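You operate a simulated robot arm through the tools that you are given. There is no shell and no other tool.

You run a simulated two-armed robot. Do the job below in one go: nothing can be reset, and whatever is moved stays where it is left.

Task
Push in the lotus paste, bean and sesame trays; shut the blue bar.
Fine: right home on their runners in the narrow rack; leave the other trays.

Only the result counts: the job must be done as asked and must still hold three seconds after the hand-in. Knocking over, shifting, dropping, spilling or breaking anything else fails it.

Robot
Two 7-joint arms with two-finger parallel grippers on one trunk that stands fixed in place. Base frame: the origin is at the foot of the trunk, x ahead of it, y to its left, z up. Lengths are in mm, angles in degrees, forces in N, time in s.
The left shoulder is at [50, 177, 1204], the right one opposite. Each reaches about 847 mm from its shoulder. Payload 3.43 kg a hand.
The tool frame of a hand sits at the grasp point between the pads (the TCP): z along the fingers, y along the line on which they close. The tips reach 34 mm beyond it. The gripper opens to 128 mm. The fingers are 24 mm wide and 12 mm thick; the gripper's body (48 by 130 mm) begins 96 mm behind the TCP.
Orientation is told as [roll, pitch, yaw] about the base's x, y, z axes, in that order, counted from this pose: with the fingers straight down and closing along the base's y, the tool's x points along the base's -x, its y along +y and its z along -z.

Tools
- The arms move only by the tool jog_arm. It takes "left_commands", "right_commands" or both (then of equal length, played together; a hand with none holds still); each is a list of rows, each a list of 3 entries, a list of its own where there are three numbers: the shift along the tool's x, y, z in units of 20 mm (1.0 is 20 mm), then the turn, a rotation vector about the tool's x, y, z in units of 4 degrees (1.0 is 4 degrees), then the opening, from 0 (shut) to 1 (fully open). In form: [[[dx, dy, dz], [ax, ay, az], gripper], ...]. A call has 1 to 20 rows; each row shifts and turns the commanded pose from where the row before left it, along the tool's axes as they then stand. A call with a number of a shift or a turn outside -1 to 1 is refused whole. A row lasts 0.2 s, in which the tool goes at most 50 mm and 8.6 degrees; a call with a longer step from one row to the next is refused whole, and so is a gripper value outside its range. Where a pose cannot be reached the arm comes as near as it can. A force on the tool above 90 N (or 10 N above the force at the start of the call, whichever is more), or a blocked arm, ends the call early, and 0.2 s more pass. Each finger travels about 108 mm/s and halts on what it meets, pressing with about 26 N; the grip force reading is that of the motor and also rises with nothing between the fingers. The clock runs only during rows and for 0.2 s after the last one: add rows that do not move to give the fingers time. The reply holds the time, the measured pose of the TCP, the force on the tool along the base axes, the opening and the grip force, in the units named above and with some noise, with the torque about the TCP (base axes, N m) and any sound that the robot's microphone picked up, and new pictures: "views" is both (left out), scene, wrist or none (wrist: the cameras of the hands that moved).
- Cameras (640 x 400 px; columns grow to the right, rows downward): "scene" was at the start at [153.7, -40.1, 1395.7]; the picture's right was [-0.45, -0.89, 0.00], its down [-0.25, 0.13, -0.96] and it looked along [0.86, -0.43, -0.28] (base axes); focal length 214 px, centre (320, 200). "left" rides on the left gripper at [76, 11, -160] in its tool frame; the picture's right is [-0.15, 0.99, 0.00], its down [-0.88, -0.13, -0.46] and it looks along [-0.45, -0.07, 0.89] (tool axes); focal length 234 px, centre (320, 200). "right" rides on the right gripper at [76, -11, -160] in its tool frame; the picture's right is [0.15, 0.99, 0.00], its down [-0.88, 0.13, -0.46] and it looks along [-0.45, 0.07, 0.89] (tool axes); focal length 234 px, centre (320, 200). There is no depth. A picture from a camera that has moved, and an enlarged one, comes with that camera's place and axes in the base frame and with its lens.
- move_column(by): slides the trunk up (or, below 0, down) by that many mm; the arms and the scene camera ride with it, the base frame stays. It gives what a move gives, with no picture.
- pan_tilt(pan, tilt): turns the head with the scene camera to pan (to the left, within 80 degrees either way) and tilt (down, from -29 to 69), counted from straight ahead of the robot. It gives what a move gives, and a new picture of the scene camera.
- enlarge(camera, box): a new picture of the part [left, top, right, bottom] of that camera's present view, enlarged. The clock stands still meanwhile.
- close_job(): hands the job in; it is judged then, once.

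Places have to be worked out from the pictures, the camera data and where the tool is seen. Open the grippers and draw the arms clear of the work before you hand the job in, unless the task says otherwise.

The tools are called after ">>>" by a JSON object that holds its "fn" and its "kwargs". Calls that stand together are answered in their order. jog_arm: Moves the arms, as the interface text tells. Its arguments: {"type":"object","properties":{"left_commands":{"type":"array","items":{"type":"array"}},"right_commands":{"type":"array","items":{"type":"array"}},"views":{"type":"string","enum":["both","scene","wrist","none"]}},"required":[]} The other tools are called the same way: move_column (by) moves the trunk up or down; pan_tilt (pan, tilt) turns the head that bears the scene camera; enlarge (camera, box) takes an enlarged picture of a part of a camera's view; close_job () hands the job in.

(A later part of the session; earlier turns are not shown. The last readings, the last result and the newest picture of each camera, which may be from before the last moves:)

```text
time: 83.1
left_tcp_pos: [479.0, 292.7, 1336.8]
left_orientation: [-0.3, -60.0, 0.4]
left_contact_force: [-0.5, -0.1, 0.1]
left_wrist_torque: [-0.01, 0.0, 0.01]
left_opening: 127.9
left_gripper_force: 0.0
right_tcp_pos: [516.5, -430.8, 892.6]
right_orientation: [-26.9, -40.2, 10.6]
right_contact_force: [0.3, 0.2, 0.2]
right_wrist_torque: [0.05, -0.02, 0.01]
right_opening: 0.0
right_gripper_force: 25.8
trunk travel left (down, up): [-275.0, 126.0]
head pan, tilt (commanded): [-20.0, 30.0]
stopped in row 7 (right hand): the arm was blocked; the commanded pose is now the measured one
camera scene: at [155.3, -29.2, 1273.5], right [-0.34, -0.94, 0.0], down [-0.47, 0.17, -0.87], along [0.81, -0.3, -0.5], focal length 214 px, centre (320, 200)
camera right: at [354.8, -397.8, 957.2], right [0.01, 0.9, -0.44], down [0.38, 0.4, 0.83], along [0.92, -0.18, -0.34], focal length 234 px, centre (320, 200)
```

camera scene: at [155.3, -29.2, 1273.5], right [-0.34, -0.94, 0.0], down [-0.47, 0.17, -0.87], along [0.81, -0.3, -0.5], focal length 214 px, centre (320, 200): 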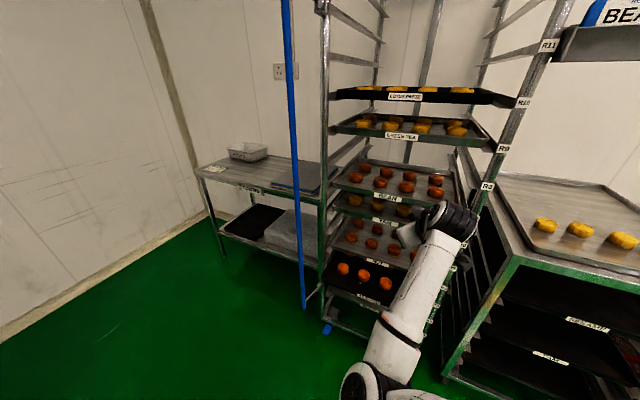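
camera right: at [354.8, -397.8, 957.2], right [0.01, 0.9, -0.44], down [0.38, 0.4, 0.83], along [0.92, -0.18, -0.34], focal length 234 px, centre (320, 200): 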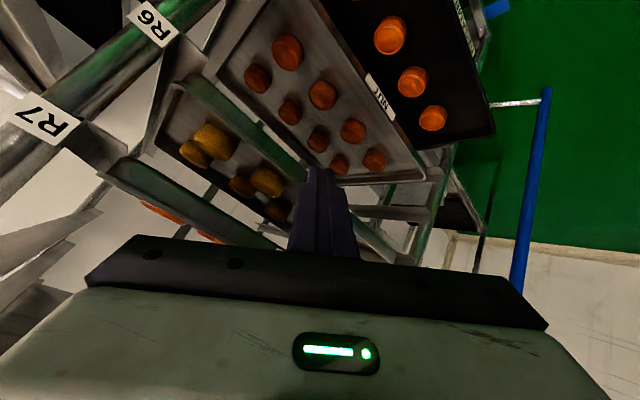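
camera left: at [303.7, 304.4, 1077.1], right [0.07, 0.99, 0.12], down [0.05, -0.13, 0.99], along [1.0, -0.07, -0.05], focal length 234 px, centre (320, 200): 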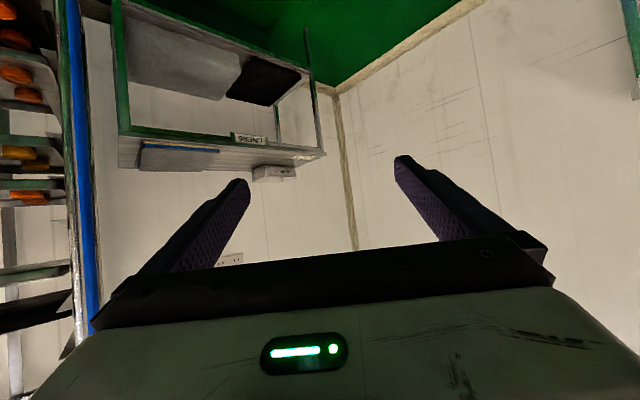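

The forearm turned but the elbow stayed put. I go back up toward the posture that worked for the bean tray, raising the hand 120 mm first.

>>> {"fn": "jog_arm", "kwargs": {"right_commands": [[[-0.645, -0.345, -0.68], [0, 0, 0], 0], [[-0.645, -0.345, -0.68], [0, 0, 0], 0], [[-0.645, -0.345, -0.68], [0, 0, 0], 0], [[-0.645, -0.345, -0.68], [0, 0, 0], 0], [[-0.645, -0.345, -0.68], [0, 0, 0], 0], [[-0.645, -0.345, -0.68], [0, 0, 0], 0], [[0, 0, 0], [0, 0, 0], 0]], "views": "scene"}}

```text
time: 83.9
left_tcp_pos: [480.9, 291.8, 1338.7]
left_orientation: [-0.3, -60.0, 0.4]
left_contact_force: [-0.1, 0.0, 0.1]
left_wrist_torque: [-0.02, -0.01, 0.0]
left_opening: 128.1
left_gripper_force: 0.1
right_tcp_pos: [479.1, -456.0, 882.9]
right_orientation: [-27.8, -30.0, 9.1]
right_contact_force: [0.0, 0.0, -0.3]
right_wrist_torque: [0.01, 0.02, 0.02]
right_opening: 0.0
right_gripper_force: 26.3
trunk travel left (down, up): [-275.0, 126.0]
head pan, tilt (commanded): [-20.0, 30.0]
stopped in row 4 (right hand): the arm was blocked; the commanded pose is now the measured one
camera scene: at [155.3, -29.3, 1273.5], right [-0.34, -0.94, 0.0], down [-0.47, 0.17, -0.87], along [0.81, -0.3, -0.5], focal length 214 px, centre (320, 200)
```

scene: 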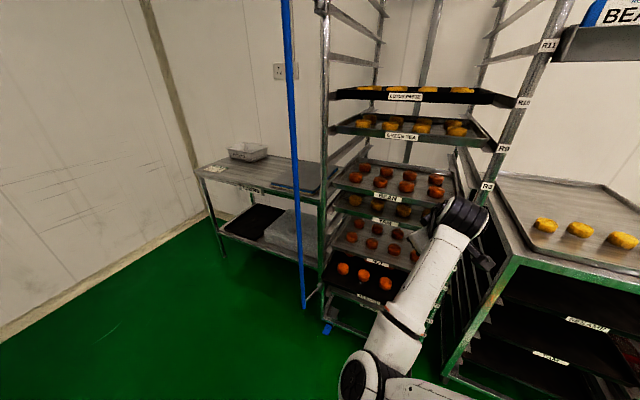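

The hand keeps drifting while joints swing to another posture. I command it straight back from the rack (away from the trays) to keep clear while the posture settles.

>>> {"fn": "jog_arm", "kwargs": {"right_commands": [[[0.3, 0, -0.4], [0, 0, 0], 0], [[0.3, 0, -0.4], [0, 0, 0], 0], [[0, 0, 0], [0, 0, 0], 0], [[0, 0, 0], [0, 0, 0], 0]], "views": "scene"}}

```text
time: 85.1
left_tcp_pos: [481.1, 293.3, 1338.3]
left_orientation: [-0.4, -60.0, 0.4]
left_contact_force: [-0.5, 0.6, 0.1]
left_wrist_torque: [0.01, 0.01, -0.01]
left_opening: 128.2
left_gripper_force: 0.0
right_tcp_pos: [446.6, -473.4, 889.3]
right_orientation: [-30.5, -28.5, 8.4]
right_contact_force: [0.7, -0.2, 0.6]
right_wrist_torque: [0.04, -0.04, 0.0]
right_opening: 0.0
right_gripper_force: 26.0
trunk travel left (down, up): [-275.0, 126.0]
head pan, tilt (commanded): [-20.0, 30.0]
stopped in row 4 (right hand): the arm was blocked; the commanded pose is now the measured one
camera scene: at [155.2, -29.2, 1273.5], right [-0.34, -0.94, 0.0], down [-0.47, 0.17, -0.87], along [0.81, -0.3, -0.5], focal length 214 px, centre (320, 200)
```

scene: 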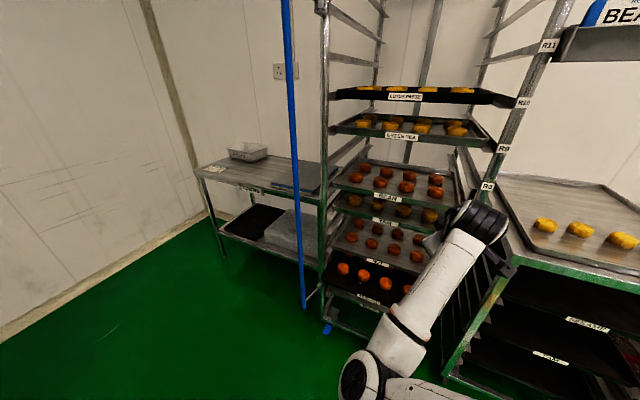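

Comparing positions, the elbow has stayed at one spot while only the forearm moved, so the upper arm itself is stuck against something I can't see. I use the left hand's camera to look: first tilt the left hand down, then turn it toward the right arm.

>>> {"fn": "jog_arm", "kwargs": {"left_commands": [[[0.7, 0, 0], [0, 1, 0], 1], [[0.7, 0, 0], [0, 1, 0], 1], [[0.7, 0, 0], [0, 1, 0], 1], [[0.7, 0, 0], [0, 1, 0], 1], [[0.7, 0, 0], [0, 1, 0], 1], [[0.7, 0, 0], [0, 1, 0], 1], [[0.7, 0, 0], [0, 1, 0], 1], [[0.7, 0, 0], [0, 1, 0], 1], [[0.7, 0, 0], [0, 1, 0], 1], [[0, 0, 0], [0.42, 0, 0.9], 1], [[0, 0, 0], [0.42, 0, 0.9], 1], [[0, 0, 0], [0.42, 0, 0.9], 1], [[0, 0, 0], [0.42, 0, 0.9], 1], [[0, 0, 0], [0.42, 0, 0.9], 1], [[0, 0, 0], [0.42, 0, 0.9], 1], [[0, 0, 0], [0.42, 0, 0.9], 1], [[0, 0, 0], [0.42, 0, 0.9], 1], [[0, 0, 0], [0.42, 0, 0.9], 1], [[0, 0, 0], [0.42, 0, 0.9], 1], [[0, 0, 0], [0, 0, 0], 1]], "views": "wrist"}}

```text
time: 89.3
left_tcp_pos: [391.6, 292.1, 1252.8]
left_orientation: [-0.9, -24.5, -39.3]
left_contact_force: [0.1, -0.3, -0.5]
left_wrist_torque: [0.01, -0.03, 0.01]
left_opening: 128.1
left_gripper_force: 0.0
right_tcp_pos: [448.5, -474.9, 889.1]
right_orientation: [-30.4, -28.5, 8.5]
right_contact_force: [-0.3, -0.6, -0.1]
right_wrist_torque: [0.05, -0.04, 0.02]
right_opening: 0.0
right_gripper_force: 25.7
trunk travel left (down, up): [-275.0, 126.0]
head pan, tilt (commanded): [-20.0, 30.0]
camera left: at [295.0, 388.3, 1366.0], right [0.74, 0.68, 0.05], down [0.4, -0.48, 0.78], along [0.55, -0.56, -0.62], focal length 234 px, centre (320, 200)
```

left: 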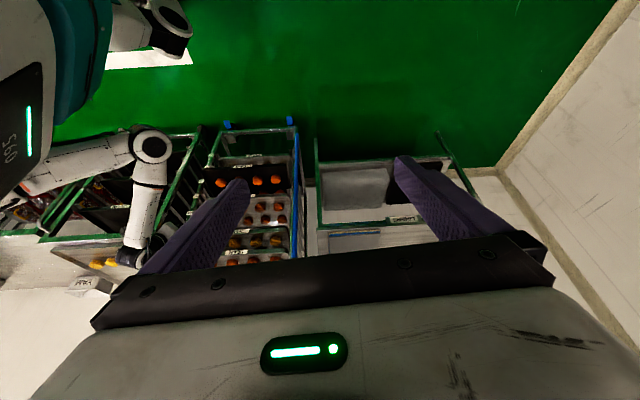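

Now I can see the right arm from the left. I zoom in on the torso, upper arm and elbow.

>>> {"fn": "enlarge", "kwargs": {"camera": "left", "box": [0, 0, 260, 290]}}

```text
1.38 times, centred on (130, 145) of left
camera zoom: at [295.0, 388.3, 1366.0], right [0.74, 0.68, 0.05], down [0.4, -0.48, 0.78], along [0.55, -0.56, -0.62], focal length 323 px, centre (582, 276)
```

zoom: 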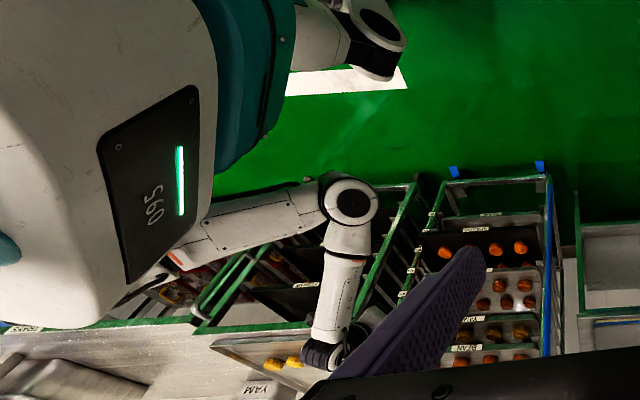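

The picture shows the upper arm slanting inward right against the front-right corner of the chest; that is what blocks every leftward or lower move. I need the elbow out to the right: I pull the hand back and turn its heading to the left, which should force the elbow outward.

>>> {"fn": "jog_arm", "kwargs": {"right_commands": [[[0.41, -0.31, -0.74], [-0.477, -0.446, -0.757], 0], [[0.41, -0.31, -0.74], [-0.477, -0.446, -0.757], 0], [[0.41, -0.31, -0.74], [-0.477, -0.446, -0.757], 0], [[0, 0, 0], [-0.477, -0.446, -0.757], 0], [[0, 0, 0], [-0.477, -0.446, -0.757], 0], [[0, 0, 0], [0, 0, 0], 0]], "views": "none"}}

>>> {"fn": "enlarge", "kwargs": {"camera": "left", "box": [0, 0, 260, 290]}}

```text
time: 90.7
left_tcp_pos: [391.7, 290.9, 1251.7]
left_orientation: [-0.8, -24.4, -39.4]
left_contact_force: [-0.7, -0.3, 1.5]
left_wrist_torque: [0.0, -0.01, 0.0]
left_opening: 128.3
left_gripper_force: 0.0
right_tcp_pos: [404.2, -473.3, 920.3]
right_orientation: [-30.1, -28.7, 28.6]
right_contact_force: [1.0, 0.0, -0.6]
right_wrist_torque: [-0.05, -0.03, -0.02]
right_opening: 0.0
right_gripper_force: 25.7
trunk travel left (down, up): [-275.0, 126.0]
head pan, tilt (commanded): [-20.0, 30.0]
```

```text
1.38 times, centred on (130, 145) of left
camera zoom: at [295.0, 388.2, 1366.0], right [0.73, 0.68, 0.05], down [0.4, -0.48, 0.78], along [0.55, -0.55, -0.62], focal length 323 px, centre (582, 276)
```

zoom: 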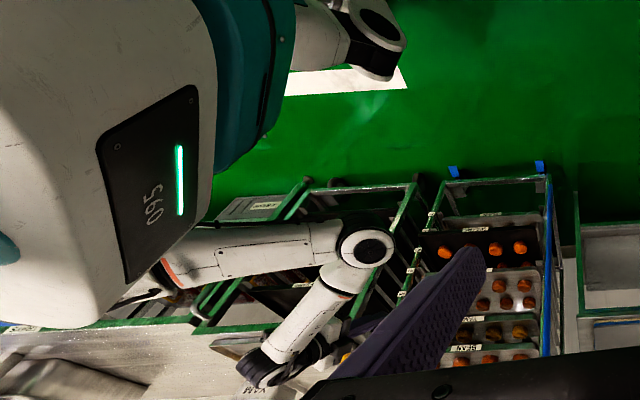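

That freed the arm; the elbow moved outward and the pose followed exactly. I continue turning the heading left about the wrist by 40° to bring the elbow further out.

>>> {"fn": "jog_arm", "kwargs": {"right_commands": [[[-0.31, 0.33, 0], [-0.48, -0.44, -0.759], 0], [[-0.31, 0.33, 0], [-0.48, -0.44, -0.759], 0], [[-0.31, 0.33, 0], [-0.48, -0.44, -0.759], 0], [[-0.31, 0.33, 0], [-0.48, -0.44, -0.759], 0], [[-0.31, 0.33, 0], [-0.48, -0.44, -0.759], 0], [[-0.31, 0.33, 0], [-0.48, -0.44, -0.759], 0], [[-0.31, 0.33, 0], [-0.48, -0.44, -0.759], 0], [[-0.31, 0.33, 0], [-0.48, -0.44, -0.759], 0], [[-0.31, 0.33, 0], [-0.48, -0.44, -0.759], 0], [[-0.31, 0.33, 0], [-0.48, -0.44, -0.759], 0], [[0, 0, 0], [0, 0, 0], 0]], "views": "scene"}}

>>> {"fn": "enlarge", "kwargs": {"camera": "left", "box": [0, 0, 260, 290]}}

```text
time: 93.1
left_tcp_pos: [391.1, 291.4, 1252.8]
left_orientation: [-0.9, -24.4, -39.4]
left_contact_force: [-0.3, -0.5, 0.0]
left_wrist_torque: [-0.02, -0.04, 0.04]
left_opening: 127.9
left_gripper_force: 0.0
right_tcp_pos: [410.9, -385.0, 919.4]
right_orientation: [-30.1, -28.8, 68.6]
right_contact_force: [-0.5, -0.5, 0.6]
right_wrist_torque: [-0.01, -0.05, 0.0]
right_opening: 0.2
right_gripper_force: 26.0
trunk travel left (down, up): [-275.0, 126.0]
head pan, tilt (commanded): [-20.0, 30.0]
camera scene: at [155.3, -29.1, 1273.5], right [-0.34, -0.94, 0.0], down [-0.47, 0.17, -0.87], along [0.81, -0.3, -0.5], focal length 214 px, centre (320, 200)
```

scene: 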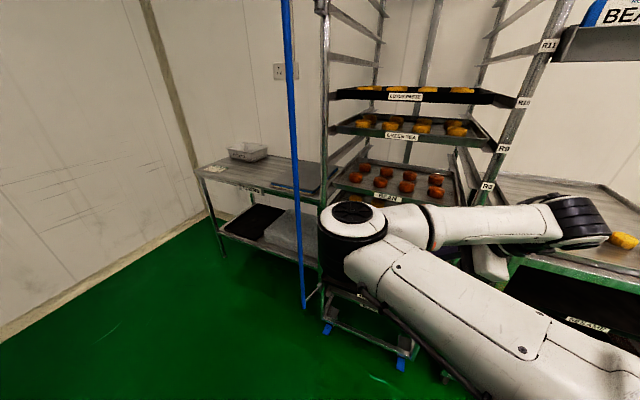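

```text
1.38 times, centred on (130, 145) of left
camera zoom: at [295.0, 388.1, 1366.0], right [0.73, 0.68, 0.05], down [0.4, -0.48, 0.78], along [0.55, -0.55, -0.62], focal length 323 px, centre (582, 276)
```

zoom: 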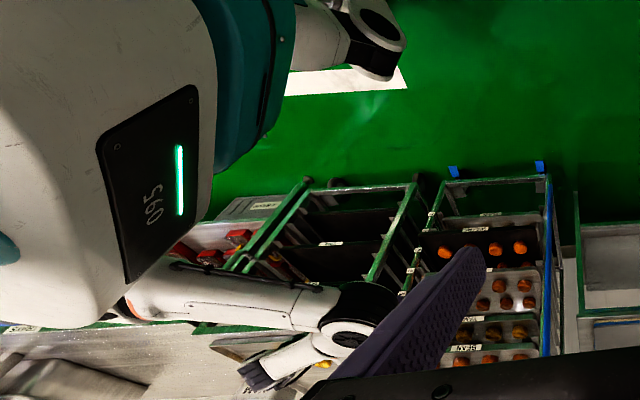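

The elbow is swinging round the front and upward (now at about [333,-138,1121], level with the shoulder), which is a good way to an elbow-high posture. I continue turning another 32°.

>>> {"fn": "jog_arm", "kwargs": {"right_commands": [[[-0.31, 0.33, 0], [-0.48, -0.44, -0.759], 0], [[-0.31, 0.33, 0], [-0.48, -0.44, -0.759], 0], [[-0.31, 0.33, 0], [-0.48, -0.44, -0.759], 0], [[-0.31, 0.33, 0], [-0.48, -0.44, -0.759], 0], [[-0.31, 0.33, 0], [-0.48, -0.44, -0.759], 0], [[-0.31, 0.33, 0], [-0.48, -0.44, -0.759], 0], [[-0.31, 0.33, 0], [-0.48, -0.44, -0.759], 0], [[-0.31, 0.33, 0], [-0.48, -0.44, -0.759], 0], [[0, 0, 0], [0, 0, 0], 0]], "views": "scene"}}

>>> {"fn": "enlarge", "kwargs": {"camera": "left", "box": [0, 0, 260, 290]}}

```text
time: 95.1
left_tcp_pos: [391.9, 291.9, 1252.2]
left_orientation: [-0.8, -24.4, -39.3]
left_contact_force: [-0.5, 0.3, 0.1]
left_wrist_torque: [-0.03, -0.01, -0.05]
left_opening: 127.9
left_gripper_force: 0.1
right_tcp_pos: [373.2, -324.2, 920.2]
right_orientation: [-30.1, -28.5, 100.6]
right_contact_force: [-0.1, -0.4, -0.2]
right_wrist_torque: [0.02, 0.03, -0.06]
right_opening: 0.0
right_gripper_force: 25.7
trunk travel left (down, up): [-275.0, 126.0]
head pan, tilt (commanded): [-20.0, 30.0]
camera scene: at [155.3, -29.1, 1273.5], right [-0.34, -0.94, 0.0], down [-0.47, 0.17, -0.87], along [0.81, -0.3, -0.5], focal length 214 px, centre (320, 200)
```

scene: 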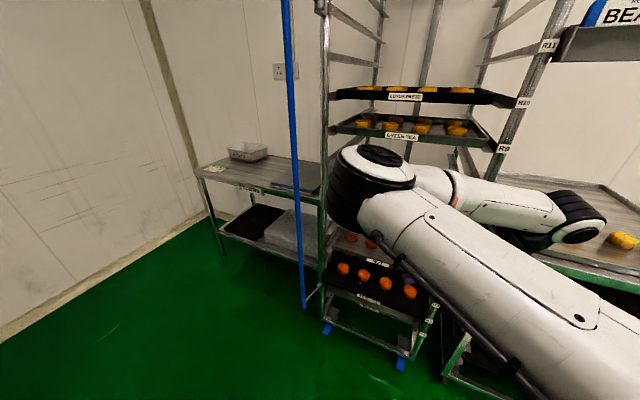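

```text
1.38 times, centred on (130, 145) of left
camera zoom: at [295.0, 388.2, 1366.0], right [0.73, 0.68, 0.05], down [0.4, -0.48, 0.78], along [0.55, -0.55, -0.62], focal length 323 px, centre (582, 276)
```

zoom: 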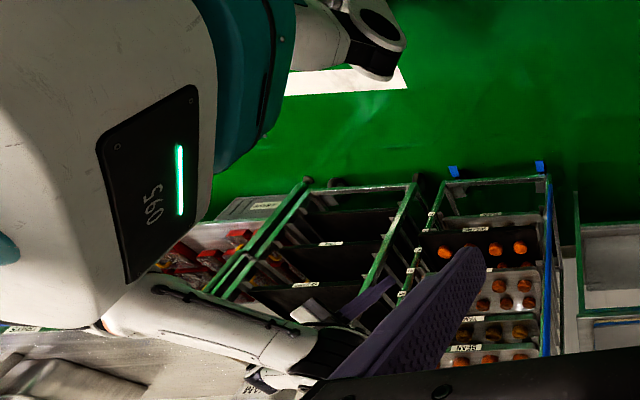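

The elbow keeps rising (now about 70 mm above the shoulder) with no block. I turn another 40° to bring it up further.

>>> {"fn": "jog_arm", "kwargs": {"right_commands": [[[-0.31, 0.33, 0], [-0.48, -0.44, -0.759], 0], [[-0.31, 0.33, 0], [-0.48, -0.44, -0.759], 0], [[-0.31, 0.33, 0], [-0.48, -0.44, -0.759], 0], [[-0.31, 0.33, 0], [-0.48, -0.44, -0.759], 0], [[-0.31, 0.33, 0], [-0.48, -0.44, -0.759], 0], [[-0.31, 0.33, 0], [-0.48, -0.44, -0.759], 0], [[-0.31, 0.33, 0], [-0.48, -0.44, -0.759], 0], [[-0.31, 0.33, 0], [-0.48, -0.44, -0.759], 0], [[-0.31, 0.33, 0], [-0.48, -0.44, -0.759], 0], [[-0.31, 0.33, 0], [-0.48, -0.44, -0.759], 0], [[0, 0, 0], [0, 0, 0], 0]], "views": "scene"}}

>>> {"fn": "enlarge", "kwargs": {"camera": "left", "box": [0, 0, 260, 290]}}

```text
time: 97.5
left_tcp_pos: [390.9, 292.0, 1251.9]
left_orientation: [-0.9, -24.5, -39.4]
left_contact_force: [0.5, 0.0, 0.5]
left_wrist_torque: [0.0, 0.02, -0.03]
left_opening: 128.0
left_gripper_force: 0.0
right_tcp_pos: [291.2, -292.8, 920.4]
right_orientation: [-30.0, -28.7, 140.6]
right_contact_force: [0.2, -0.2, -0.2]
right_wrist_torque: [-0.01, 0.01, 0.01]
right_opening: 0.2
right_gripper_force: 25.6
trunk travel left (down, up): [-275.0, 126.0]
head pan, tilt (commanded): [-20.0, 30.0]
camera scene: at [155.3, -29.1, 1273.5], right [-0.34, -0.94, 0.0], down [-0.47, 0.17, -0.87], along [0.81, -0.3, -0.5], focal length 214 px, centre (320, 200)
```

scene: 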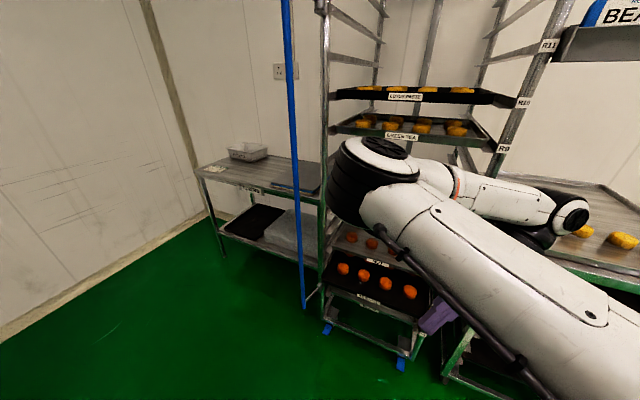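

```text
1.38 times, centred on (130, 145) of left
camera zoom: at [295.0, 388.2, 1366.0], right [0.73, 0.68, 0.05], down [0.4, -0.48, 0.78], along [0.55, -0.55, -0.62], focal length 323 px, centre (582, 276)
```

zoom: 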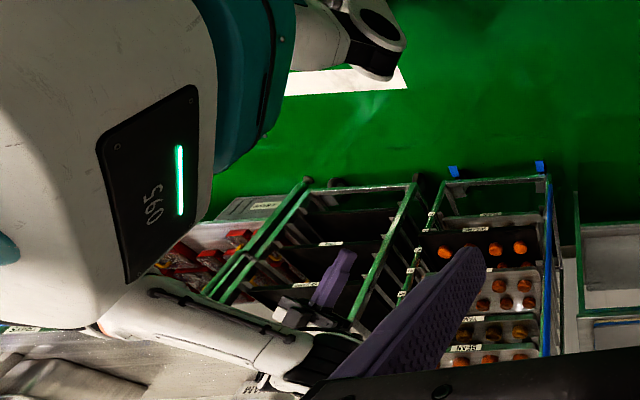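

The elbow sits slightly above shoulder height. I lower the hand 100 mm and then level it toward the left, which should drive the elbow higher.

>>> {"fn": "jog_arm", "kwargs": {"right_commands": [[[0.48, 0.439, 0.76], [0, 0, 0], 0], [[0.48, 0.439, 0.76], [0, 0, 0], 0], [[0.48, 0.439, 0.76], [0, 0, 0], 0], [[0.48, 0.439, 0.76], [0, 0, 0], 0], [[0.48, 0.439, 0.76], [0, 0, 0], 0], [[-0.51, -0.47, 0], [0.678, -0.735, -0.004], 0], [[-0.51, -0.47, 0], [0.678, -0.735, -0.004], 0], [[-0.51, -0.47, 0], [0.678, -0.735, -0.004], 0], [[-0.51, -0.47, 0], [0.678, -0.735, -0.004], 0], [[0, 0, 0], [0, 0, 0], 0]], "views": "scene"}}

>>> {"fn": "enlarge", "kwargs": {"camera": "left", "box": [0, 0, 260, 290]}}

```text
time: 99.7
left_tcp_pos: [391.3, 292.0, 1252.1]
left_orientation: [-0.9, -24.4, -39.3]
left_contact_force: [-0.3, -1.4, -0.6]
left_wrist_torque: [0.0, 0.0, 0.02]
left_opening: 127.9
left_gripper_force: 0.0
right_tcp_pos: [292.3, -251.9, 860.5]
right_orientation: [-45.7, -37.8, 149.3]
right_contact_force: [-0.1, -0.4, 0.5]
right_wrist_torque: [0.02, 0.02, 0.01]
right_opening: 0.3
right_gripper_force: 26.3
trunk travel left (down, up): [-275.0, 126.0]
head pan, tilt (commanded): [-20.0, 30.0]
camera scene: at [155.3, -29.1, 1273.5], right [-0.34, -0.94, 0.0], down [-0.47, 0.17, -0.87], along [0.81, -0.3, -0.5], focal length 214 px, centre (320, 200)
```

scene: 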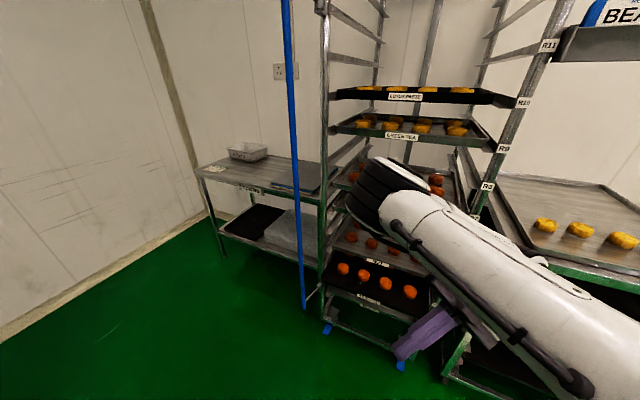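

```text
1.38 times, centred on (130, 145) of left
camera zoom: at [295.0, 388.2, 1366.0], right [0.73, 0.68, 0.05], down [0.4, -0.48, 0.78], along [0.55, -0.55, -0.62], focal length 323 px, centre (582, 276)
```

zoom: 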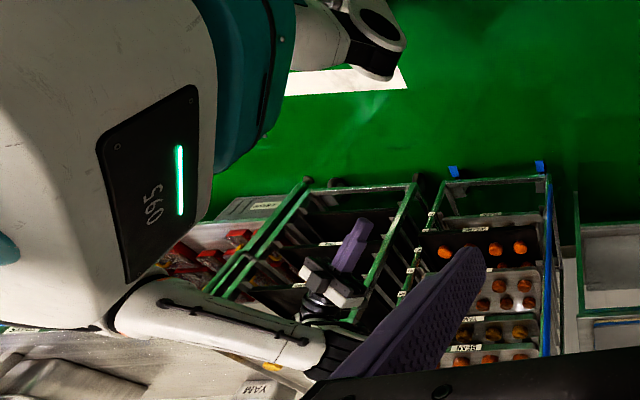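

Now the elbow stands above the wrist with the forearm going down: the posture I wanted. I level the hand a bit more and lower it further to strengthen this.

>>> {"fn": "jog_arm", "kwargs": {"right_commands": [[[-0.51, -0.475, 0], [0.68, -0.734, -0.003], 0], [[-0.51, -0.475, 0], [0.68, -0.734, -0.003], 0], [[-0.51, -0.475, 0], [0.68, -0.734, -0.003], 0], [[-0.51, -0.475, 0], [0.68, -0.734, -0.003], 0], [[0, 0, 0], [0, 0, 0], 0]], "views": "scene"}}

>>> {"fn": "enlarge", "kwargs": {"camera": "left", "box": [0, 0, 260, 290]}}

```text
time: 100.9
left_tcp_pos: [392.4, 291.5, 1253.2]
left_orientation: [-0.9, -24.4, -39.3]
left_contact_force: [0.3, -0.5, 0.4]
left_wrist_torque: [0.02, -0.03, 0.02]
left_opening: 127.9
left_gripper_force: 0.1
right_tcp_pos: [292.6, -228.5, 911.2]
right_orientation: [-65.2, -44.4, 162.1]
right_contact_force: [0.0, -0.4, -0.8]
right_wrist_torque: [0.0, 0.02, 0.02]
right_opening: 0.0
right_gripper_force: 25.6
trunk travel left (down, up): [-275.0, 126.0]
head pan, tilt (commanded): [-20.0, 30.0]
camera scene: at [155.3, -29.1, 1273.5], right [-0.34, -0.94, 0.0], down [-0.47, 0.17, -0.87], along [0.81, -0.3, -0.5], focal length 214 px, centre (320, 200)
```

scene: 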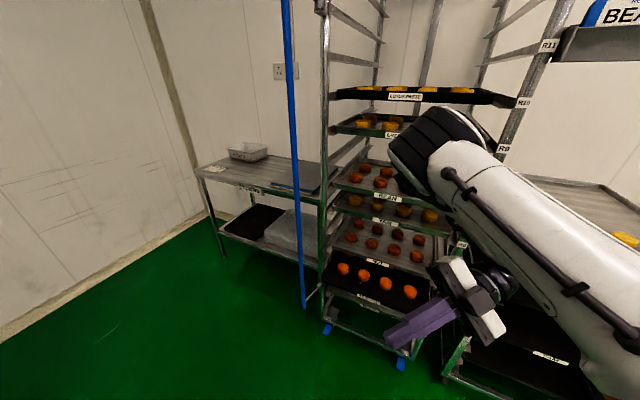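

```text
1.38 times, centred on (130, 145) of left
camera zoom: at [295.0, 388.2, 1366.0], right [0.73, 0.68, 0.05], down [0.4, -0.48, 0.78], along [0.55, -0.55, -0.62], focal length 323 px, centre (582, 276)
```

zoom: 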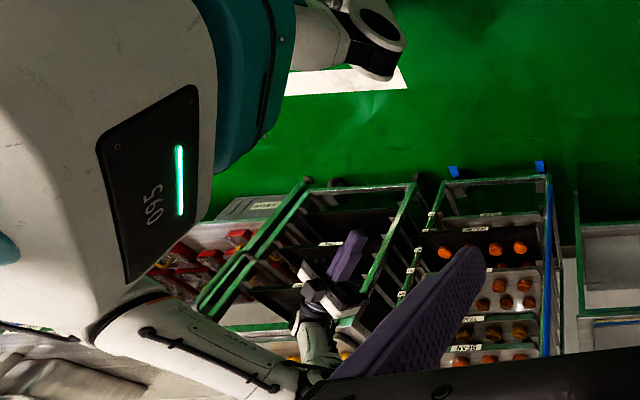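

The elbow is now up at about [342,-255,1203] with the forearm hanging down. Next I straighten the hand's roll (44° about its own axis) so its camera sits upright again.

>>> {"fn": "jog_arm", "kwargs": {"right_commands": [[[0, 0, 0], [0, 0, 1], 0], [[0, 0, 0], [0, 0, 1], 0], [[0, 0, 0], [0, 0, 1], 0], [[0, 0, 0], [0, 0, 1], 0], [[0, 0, 0], [0, 0, 1], 0], [[0, 0, 0], [0, 0, 1], 0], [[0, 0, 0], [0, 0, 1], 0], [[0, 0, 0], [0, 0, 1], 0], [[0, 0, 0], [0, 0, 1], 0], [[0, 0, 0], [0, 0, 1], 0], [[0, 0, 0], [0, 0, 0.7], 0], [[0, 0, 0], [0, 0, 0], 0]], "views": "scene"}}

```text
time: 103.5
left_tcp_pos: [391.1, 292.1, 1252.7]
left_orientation: [-0.8, -24.3, -39.3]
left_contact_force: [-0.3, 0.5, 0.2]
left_wrist_torque: [0.0, 0.01, 0.01]
left_opening: 128.0
left_gripper_force: 0.0
right_tcp_pos: [291.6, -227.0, 910.1]
right_orientation: [0.6, -72.6, 89.5]
right_contact_force: [0.3, 0.0, -0.1]
right_wrist_torque: [0.02, 0.0, -0.02]
right_opening: 0.0
right_gripper_force: 25.9
trunk travel left (down, up): [-275.0, 126.0]
head pan, tilt (commanded): [-20.0, 30.0]
camera scene: at [155.3, -29.1, 1273.5], right [-0.34, -0.94, 0.0], down [-0.47, 0.17, -0.87], along [0.81, -0.3, -0.5], focal length 214 px, centre (320, 200)
```

scene: 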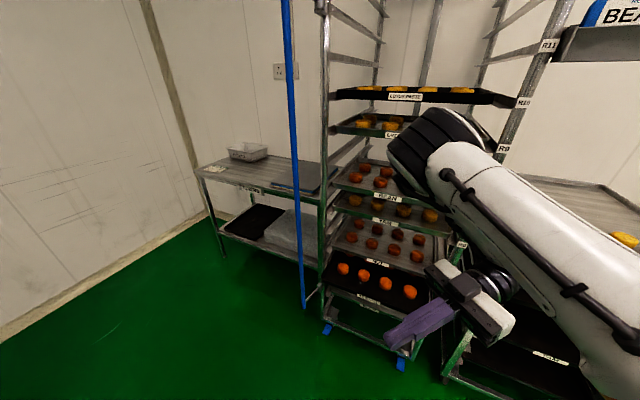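

Orientation is clean now ([0,-73,90]). I lower the trunk 200 mm, then swing the hand's heading back toward the rack about the wrist, ending about 30 mm short of the trays' plane.

>>> {"fn": "move_column", "kwargs": {"by": -200}}

>>> {"fn": "jog_arm", "kwargs": {"right_commands": [[[0, -0.66, 0], [0.954, 0, 0.3], 0], [[0, -0.66, 0], [0.954, 0, 0.3], 0], [[0, -0.66, 0], [0.954, 0, 0.3], 0], [[0, -0.66, 0], [0.954, 0, 0.3], 0], [[0, -0.66, 0], [0.954, 0, 0.3], 0], [[0, -0.66, 0], [0.954, 0, 0.3], 0], [[0, -0.66, 0], [0.954, 0, 0.3], 0], [[0, -0.66, 0], [0.954, 0, 0.3], 0], [[0, -0.66, 0], [0.954, 0, 0.3], 0], [[0, -0.66, 0], [0.954, 0, 0.3], 0], [[0, 0, 0], [0, 0, 0], 0]], "views": "scene"}}

```text
time: 105.7
left_tcp_pos: [392.1, 291.7, 1052.0]
left_orientation: [-0.9, -24.3, -39.2]
left_contact_force: [0.1, -0.4, 0.5]
left_wrist_torque: [-0.04, 0.01, 0.02]
left_opening: 127.8
left_gripper_force: 0.1
right_tcp_pos: [290.7, -226.0, 710.6]
right_orientation: [0.1, -72.5, 89.9]
right_contact_force: [0.6, 0.6, 0.3]
right_wrist_torque: [0.02, 0.0, 0.02]
right_opening: 0.1
right_gripper_force: 26.0
trunk travel left (down, up): [-75.0, 326.0]
head pan, tilt (commanded): [-20.0, 30.0]
```

```text
time: 108.1
left_tcp_pos: [391.7, 291.9, 1052.2]
left_orientation: [-0.9, -24.4, -39.3]
left_contact_force: [-0.3, -0.4, 0.1]
left_wrist_torque: [-0.01, 0.03, 0.0]
left_opening: 128.2
left_gripper_force: 0.0
right_tcp_pos: [415.1, -268.2, 710.3]
right_orientation: [0.1, -72.6, 49.9]
right_contact_force: [-0.4, 0.4, 0.1]
right_wrist_torque: [0.0, 0.0, 0.02]
right_opening: 0.0
right_gripper_force: 26.1
trunk travel left (down, up): [-75.0, 326.0]
head pan, tilt (commanded): [-20.0, 30.0]
camera scene: at [155.3, -29.1, 1073.5], right [-0.34, -0.94, 0.0], down [-0.47, 0.17, -0.87], along [0.81, -0.3, -0.5], focal length 214 px, centre (320, 200)
```

scene: 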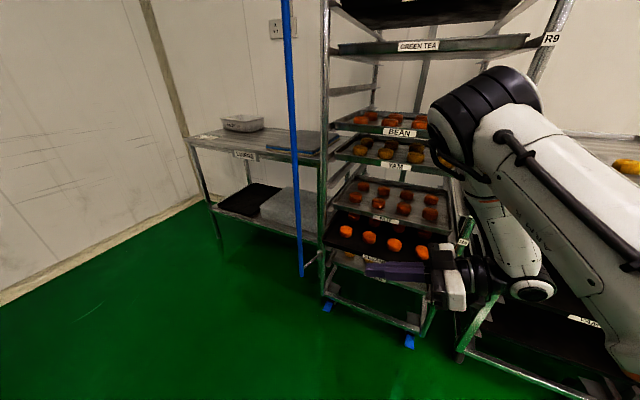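

Works smoothly with the elbow high. I continue the swing another 36°.

>>> {"fn": "jog_arm", "kwargs": {"right_commands": [[[0, -0.66, 0], [0.954, 0, 0.3], 0], [[0, -0.66, 0], [0.954, 0, 0.3], 0], [[0, -0.66, 0], [0.954, 0, 0.3], 0], [[0, -0.66, 0], [0.954, 0, 0.3], 0], [[0, -0.66, 0], [0.954, 0, 0.3], 0], [[0, -0.66, 0], [0.954, 0, 0.3], 0], [[0, -0.66, 0], [0.954, 0, 0.3], 0], [[0, -0.66, 0], [0.954, 0, 0.3], 0], [[0, -0.66, 0], [0.954, 0, 0.3], 0], [[0, 0, 0], [0, 0, 0], 0]], "views": "both"}}

```text
time: 110.3
left_tcp_pos: [391.7, 291.6, 1052.7]
left_orientation: [-0.9, -24.4, -39.3]
left_contact_force: [0.0, 0.4, -0.5]
left_wrist_torque: [0.01, -0.04, -0.01]
left_opening: 128.0
left_gripper_force: 0.0
right_tcp_pos: [479.1, -363.1, 710.4]
right_orientation: [-0.1, -72.3, 14.0]
right_contact_force: [-0.3, -0.2, 0.0]
right_wrist_torque: [-0.01, -0.01, 0.03]
right_opening: 0.1
right_gripper_force: 26.0
trunk travel left (down, up): [-75.0, 326.0]
head pan, tilt (commanded): [-20.0, 30.0]
camera scene: at [155.3, -29.1, 1073.5], right [-0.34, -0.94, 0.0], down [-0.47, 0.17, -0.87], along [0.81, -0.3, -0.5], focal length 214 px, centre (320, 200)
camera right: at [311.6, -416.0, 686.4], right [-0.28, 0.95, -0.14], down [-0.2, 0.09, 0.98], along [0.94, 0.3, 0.16], focal length 234 px, centre (320, 200)
```

scene: 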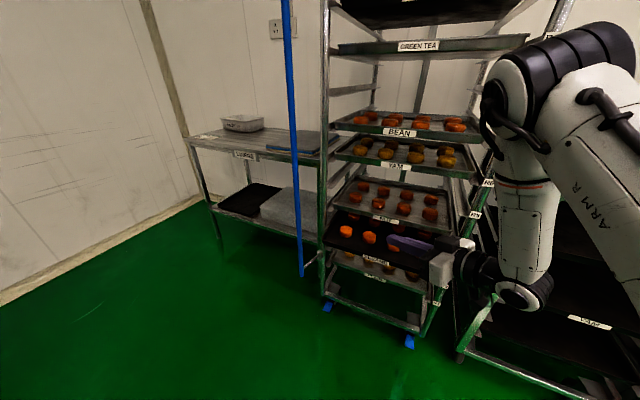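
right: 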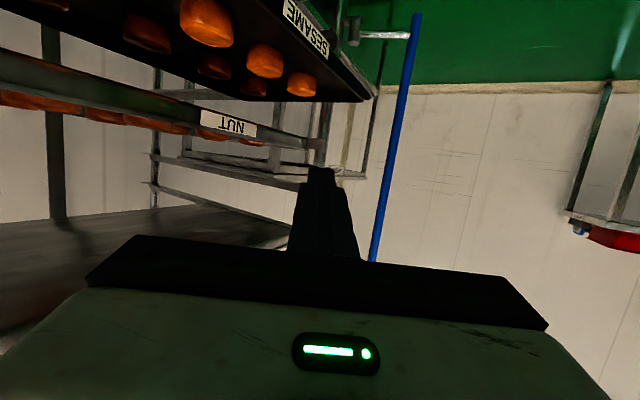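

The elbow is now high and to the right. I lower the hand 140 mm to the sesame level, still 50 mm in front of it.

>>> {"fn": "jog_arm", "kwargs": {"right_commands": [[[0.953, 0, 0.304], [0, 0, 0], 0], [[0.953, 0, 0.304], [0, 0, 0], 0], [[0.953, 0, 0.304], [0, 0, 0], 0], [[0.953, 0, 0.304], [0, 0, 0], 0], [[0.953, 0, 0.304], [0, 0, 0], 0], [[0.953, 0, 0.304], [0, 0, 0], 0], [[0.953, 0, 0.304], [0, 0, 0], 0], [[0, 0, 0], [0, 0, 0], 0]], "views": "wrist"}}

```text
time: 112.1
left_tcp_pos: [390.7, 292.0, 1052.4]
left_orientation: [-0.9, -24.4, -39.3]
left_contact_force: [-0.8, -0.2, 0.2]
left_wrist_torque: [-0.03, -0.02, 0.05]
left_opening: 128.0
left_gripper_force: 0.1
right_tcp_pos: [481.0, -362.9, 569.5]
right_orientation: [0.0, -72.5, 14.1]
right_contact_force: [0.4, 0.3, -0.2]
right_wrist_torque: [-0.01, 0.0, 0.03]
right_opening: 0.0
right_gripper_force: 26.6
trunk travel left (down, up): [-75.0, 326.0]
head pan, tilt (commanded): [-20.0, 30.0]
camera right: at [312.7, -415.6, 545.7], right [-0.28, 0.95, -0.14], down [-0.2, 0.09, 0.98], along [0.94, 0.3, 0.16], focal length 234 px, centre (320, 200)
```

right: 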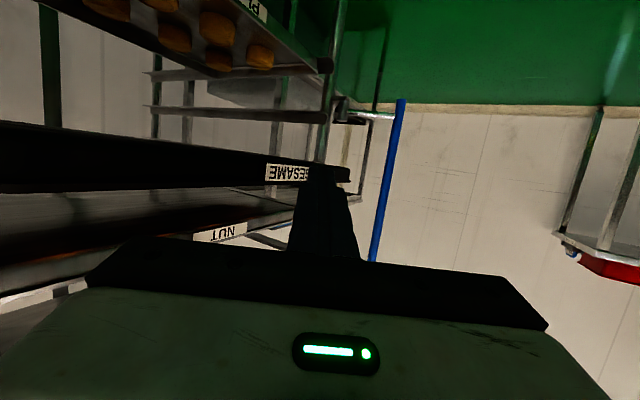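

At sesame height now (label level with the fingertips). I turn the heading to about -25 and slide 40 mm left to the tray's centre, keeping ~30 mm gap.

>>> {"fn": "jog_arm", "kwargs": {"right_commands": [[[-0.04, 0.156, 0.12], [0.954, 0, 0.3], 0], [[-0.04, 0.156, 0.12], [0.954, 0, 0.3], 0], [[-0.04, 0.156, 0.12], [0.954, 0, 0.3], 0], [[-0.04, 0.156, 0.12], [0.954, 0, 0.3], 0], [[-0.04, 0.156, 0.12], [0.954, 0, 0.3], 0], [[-0.04, 0.156, 0.12], [0.954, 0, 0.3], 0], [[-0.04, 0.156, 0.12], [0.954, 0, 0.3], 0], [[-0.04, 0.156, 0.12], [0.954, 0, 0.3], 0], [[-0.04, 0.156, 0.12], [0.954, 0, 0.3], 0], [[-0.04, 0.156, 0.12], [0.954, 0, 0.3], 0], [[0, 0, 0], [0, 0, 0], 0]], "views": "both"}}

```text
time: 114.5
left_tcp_pos: [390.4, 292.5, 1053.4]
left_orientation: [-1.0, -24.5, -39.3]
left_contact_force: [-0.7, 0.2, 1.3]
left_wrist_torque: [-0.03, -0.02, 0.0]
left_opening: 128.0
left_gripper_force: 0.1
right_tcp_pos: [447.0, -530.1, 700.5]
right_orientation: [0.0, -72.5, -25.6]
right_contact_force: [-0.2, -0.1, 0.3]
right_wrist_torque: [-0.02, 0.02, -0.01]
right_opening: 0.0
right_gripper_force: 26.2
right hand out of reach, approached as far as the arm can: row 2, 3, 4, 5, 6, 7, 8, 9, 10
trunk travel left (down, up): [-75.0, 326.0]
head pan, tilt (commanded): [-20.0, 30.0]
camera scene: at [155.2, -29.1, 1073.5], right [-0.34, -0.94, 0.0], down [-0.47, 0.17, -0.87], along [0.81, -0.3, -0.5], focal length 214 px, centre (320, 200)
camera right: at [283.9, -464.6, 676.3], right [0.39, 0.91, -0.14], down [-0.09, 0.19, 0.98], along [0.92, -0.37, 0.16], focal length 234 px, centre (320, 200)
```

scene: 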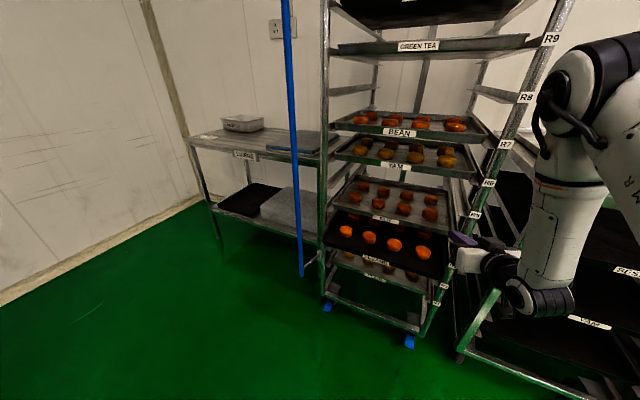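
right: 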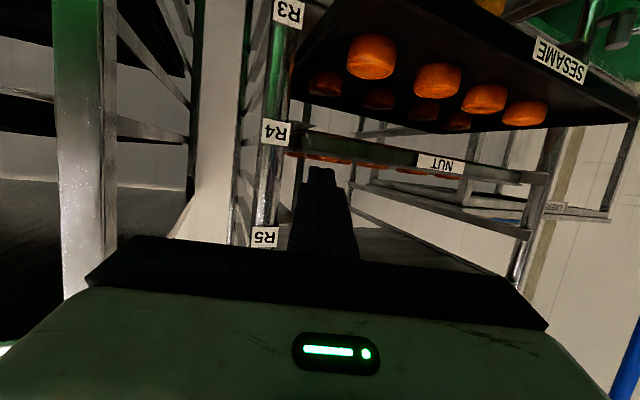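

That heading is beyond this posture's range: the hand drifted right and up, close to the right post but with no contact. I swing it back left about the wrist to the heading of +14 that worked.

>>> {"fn": "jog_arm", "kwargs": {"right_commands": [[[0, 0.666, 0], [-0.954, 0, -0.3], 0], [[0, 0.666, 0], [-0.954, 0, -0.3], 0], [[0, 0.666, 0], [-0.954, 0, -0.3], 0], [[0, 0.666, 0], [-0.954, 0, -0.3], 0], [[0, 0.666, 0], [-0.954, 0, -0.3], 0], [[0, 0.666, 0], [-0.954, 0, -0.3], 0], [[0, 0.666, 0], [-0.954, 0, -0.3], 0], [[0, 0.666, 0], [-0.954, 0, -0.3], 0], [[0, 0.666, 0], [-0.954, 0, -0.3], 0], [[0, 0.666, 0], [-0.954, 0, -0.3], 0], [[0, 0, 0], [0, 0, 0], 0]], "views": "both"}}

```text
time: 116.9
left_tcp_pos: [391.3, 291.9, 1053.9]
left_orientation: [-0.9, -24.4, -39.3]
left_contact_force: [-0.4, 0.6, 0.8]
left_wrist_torque: [0.02, 0.03, 0.0]
left_opening: 127.9
left_gripper_force: 0.0
right_tcp_pos: [465.4, -398.2, 698.4]
right_orientation: [-0.3, -72.5, 14.3]
right_contact_force: [0.1, -0.4, -0.6]
right_wrist_torque: [-0.02, 0.0, 0.0]
right_opening: 0.1
right_gripper_force: 26.2
trunk travel left (down, up): [-75.0, 326.0]
head pan, tilt (commanded): [-20.0, 30.0]
camera scene: at [155.3, -29.1, 1073.5], right [-0.34, -0.94, 0.0], down [-0.47, 0.17, -0.87], along [0.81, -0.3, -0.5], focal length 214 px, centre (320, 200)
camera right: at [298.1, -453.6, 675.7], right [-0.28, 0.95, -0.14], down [-0.2, 0.09, 0.98], along [0.94, 0.3, 0.16], focal length 234 px, centre (320, 200)
```

scene: 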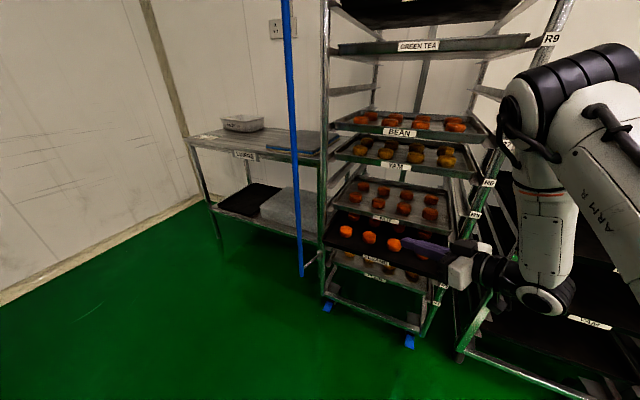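
right: 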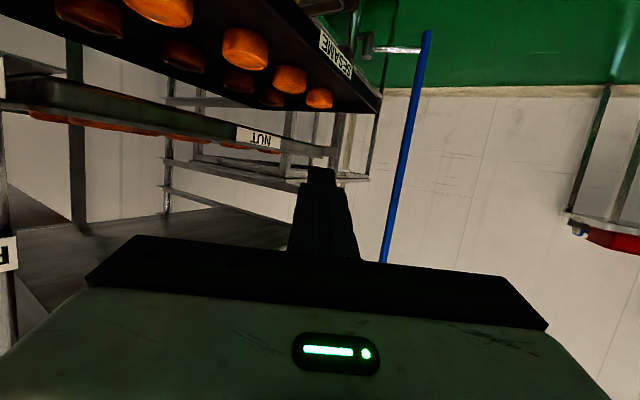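

Good control again. I lower to sesame height here (tips at u≈650, sesame at 677) and then slide left along its front to the centre, keeping heading +14.

>>> {"fn": "jog_arm", "kwargs": {"right_commands": [[[0.953, 0, 0.304], [0, 0, 0], 0], [[0.953, 0, 0.304], [0, 0, 0], 0], [[0.953, 0, 0.304], [0, 0, 0], 0], [[0.953, 0, 0.304], [0, 0, 0], 0], [[0.953, 0, 0.304], [0, 0, 0], 0], [[0.953, 0, 0.304], [0, 0, 0], 0], [[0.57, 0, 0.18], [0, 0, 0], 0], [[-0.21, 0.44, 0.666], [0, 0, 0], 0], [[-0.21, 0.44, 0.666], [0, 0, 0], 0], [[-0.21, 0.44, 0.666], [0, 0, 0], 0], [[-0.21, 0.44, 0.666], [0, 0, 0], 0], [[0, 0, 0], [0, 0, 0], 0]], "views": "both"}}

```text
time: 119.5
left_tcp_pos: [392.0, 291.5, 1052.0]
left_orientation: [-0.9, -24.4, -39.2]
left_contact_force: [0.4, -0.5, -0.1]
left_wrist_torque: [-0.01, -0.01, -0.01]
left_opening: 127.8
left_gripper_force: 0.0
right_tcp_pos: [510.4, -353.7, 566.4]
right_orientation: [-0.1, -72.5, 14.3]
right_contact_force: [-0.8, -0.2, -0.6]
right_wrist_torque: [0.01, 0.03, 0.0]
right_opening: 0.2
right_gripper_force: 26.0
trunk travel left (down, up): [-75.0, 326.0]
head pan, tilt (commanded): [-20.0, 30.0]
camera scene: at [155.3, -29.0, 1073.5], right [-0.34, -0.94, 0.0], down [-0.47, 0.17, -0.87], along [0.81, -0.3, -0.5], focal length 214 px, centre (320, 200)
camera right: at [343.1, -405.9, 542.9], right [-0.28, 0.95, -0.14], down [-0.2, 0.09, 0.98], along [0.94, 0.3, 0.16], focal length 234 px, centre (320, 200)
```

scene: 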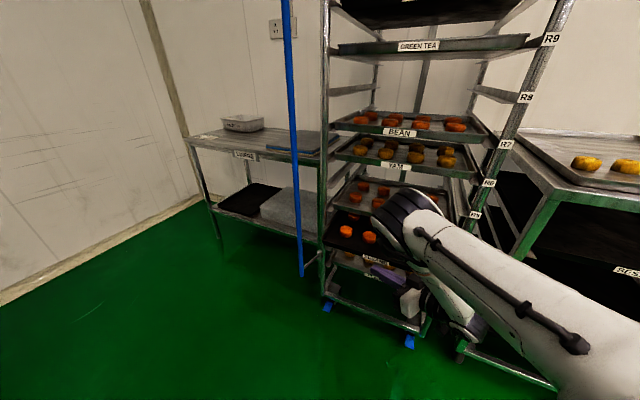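
right: 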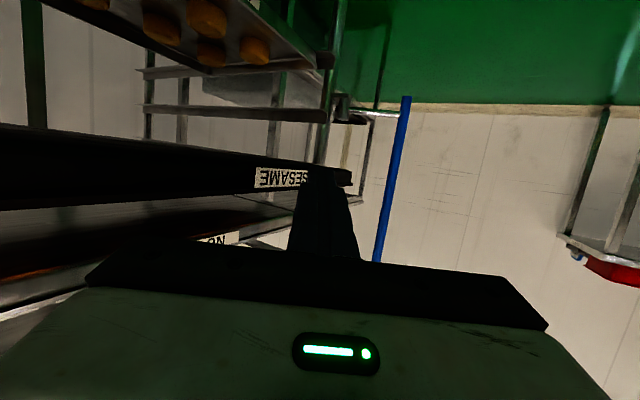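

The hand is exactly in place, fingertips level with the sesame label. I start pushing along the rack direction, 40 mm first.

>>> {"fn": "jog_arm", "kwargs": {"right_commands": [[[-0.08, -0.423, 0.254], [0, 0, 0], 0], [[-0.08, -0.423, 0.254], [0, 0, 0], 0], [[-0.08, -0.423, 0.254], [0, 0, 0], 0], [[-0.08, -0.423, 0.254], [0, 0, 0], 0], [[0, 0, 0], [0, 0, 0], 0]], "views": "both"}}

```text
time: 120.7
left_tcp_pos: [391.0, 292.3, 1052.3]
left_orientation: [-1.0, -24.4, -39.3]
left_contact_force: [0.0, 0.8, -0.2]
left_wrist_torque: [0.01, 0.01, -0.03]
left_opening: 128.0
left_gripper_force: 0.0
right_tcp_pos: [540.1, -380.6, 567.2]
right_orientation: [-0.2, -72.5, 14.1]
right_contact_force: [-2.9, 1.0, -1.2]
right_wrist_torque: [-0.01, 0.0, 0.04]
right_opening: 0.0
right_gripper_force: 25.5
trunk travel left (down, up): [-75.0, 326.0]
head pan, tilt (commanded): [-20.0, 30.0]
camera scene: at [155.2, -29.1, 1073.5], right [-0.34, -0.94, 0.0], down [-0.47, 0.17, -0.87], along [0.81, -0.3, -0.5], focal length 214 px, centre (320, 200)
camera right: at [372.1, -434.5, 543.4], right [-0.28, 0.95, -0.14], down [-0.2, 0.09, 0.98], along [0.94, 0.3, 0.16], focal length 234 px, centre (320, 200)
```

scene: 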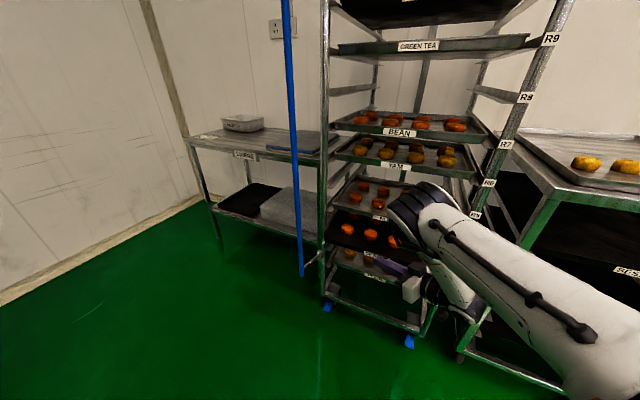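
right: 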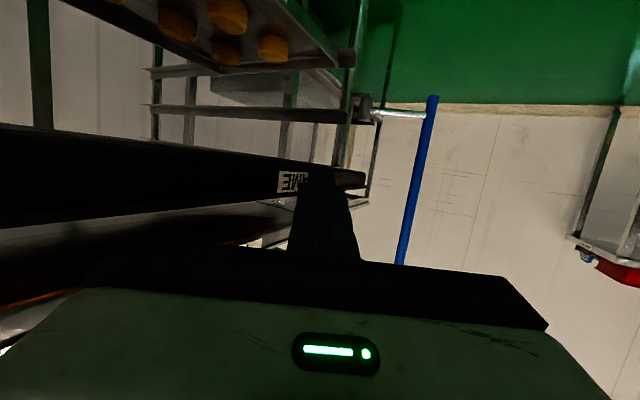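

Contact: ~3 N and sesame is moving. I push 50 mm more.

>>> {"fn": "jog_arm", "kwargs": {"right_commands": [[[-0.08, -0.423, 0.254], [0, 0, 0], 0], [[-0.08, -0.423, 0.254], [0, 0, 0], 0], [[-0.08, -0.423, 0.254], [0, 0, 0], 0], [[-0.08, -0.423, 0.254], [0, 0, 0], 0], [[-0.08, -0.423, 0.254], [0, 0, 0], 0], [[0, 0, 0], [0, 0, 0], 0]], "views": "both"}}

```text
time: 122.1
left_tcp_pos: [391.7, 291.3, 1052.7]
left_orientation: [-0.9, -24.4, -39.3]
left_contact_force: [0.5, -0.6, -0.2]
left_wrist_torque: [0.01, 0.01, -0.01]
left_opening: 128.2
left_gripper_force: 0.0
right_tcp_pos: [576.2, -416.6, 567.7]
right_orientation: [-0.2, -72.5, 14.1]
right_contact_force: [-2.5, 1.6, 0.1]
right_wrist_torque: [0.0, -0.03, 0.07]
right_opening: 0.0
right_gripper_force: 26.0
trunk travel left (down, up): [-75.0, 326.0]
head pan, tilt (commanded): [-20.0, 30.0]
camera scene: at [155.2, -29.0, 1073.6], right [-0.34, -0.94, 0.0], down [-0.47, 0.17, -0.87], along [0.81, -0.3, -0.5], focal length 214 px, centre (320, 200)
camera right: at [409.4, -469.5, 543.6], right [-0.28, 0.95, -0.14], down [-0.2, 0.09, 0.98], along [0.94, 0.3, 0.16], focal length 234 px, centre (320, 200)
```

scene: 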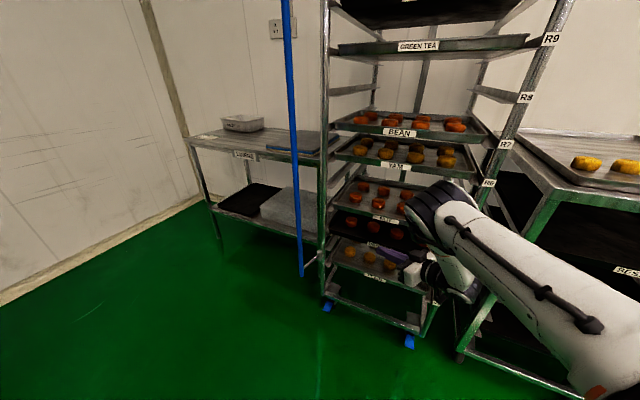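
right: 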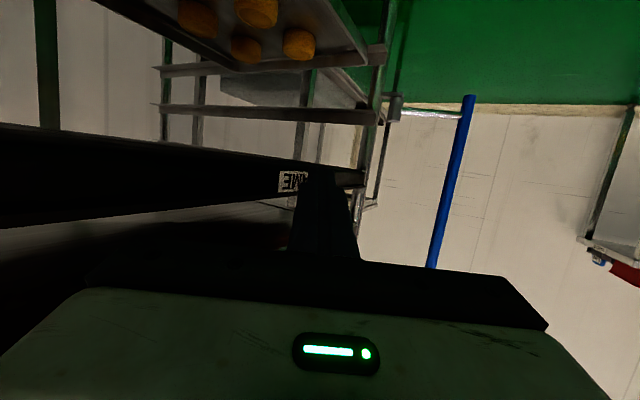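

Sesame should be about 28 mm short now. I zoom the scene view to compare sesame with nut and plain at their left corners.

>>> {"fn": "enlarge", "kwargs": {"camera": "scene", "box": [310, 160, 450, 300]}}

>>> {"fn": "enlarge", "kwargs": {"camera": "right", "box": [270, 20, 430, 220]}}

```text
2.86 times, centred on (380, 230) of scene
camera zoom: at [155.2, -29.0, 1073.6], right [-0.34, -0.94, 0.0], down [-0.47, 0.17, -0.87], along [0.81, -0.3, -0.5], focal length 613 px, centre (149, 114)
```

zoom: 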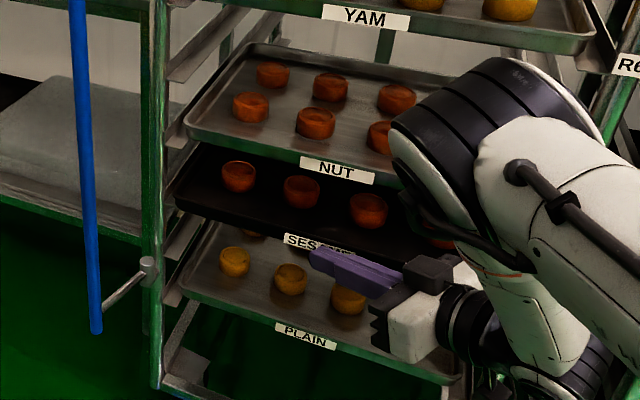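

```text
2.00 times, centred on (350, 120) of right
camera zoom: at [409.4, -469.5, 543.6], right [-0.28, 0.95, -0.14], down [-0.2, 0.09, 0.98], along [0.94, 0.3, 0.16], focal length 468 px, centre (260, 360)
```

zoom: 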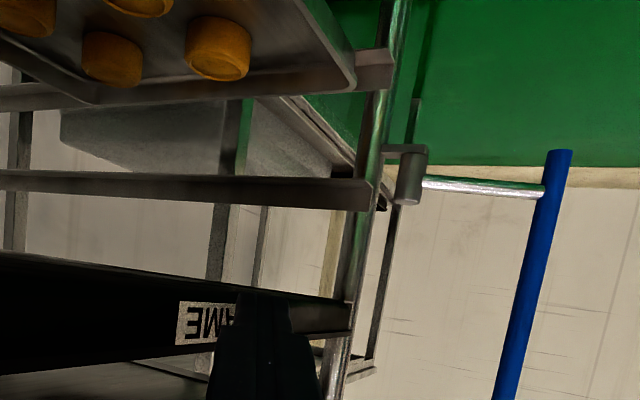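

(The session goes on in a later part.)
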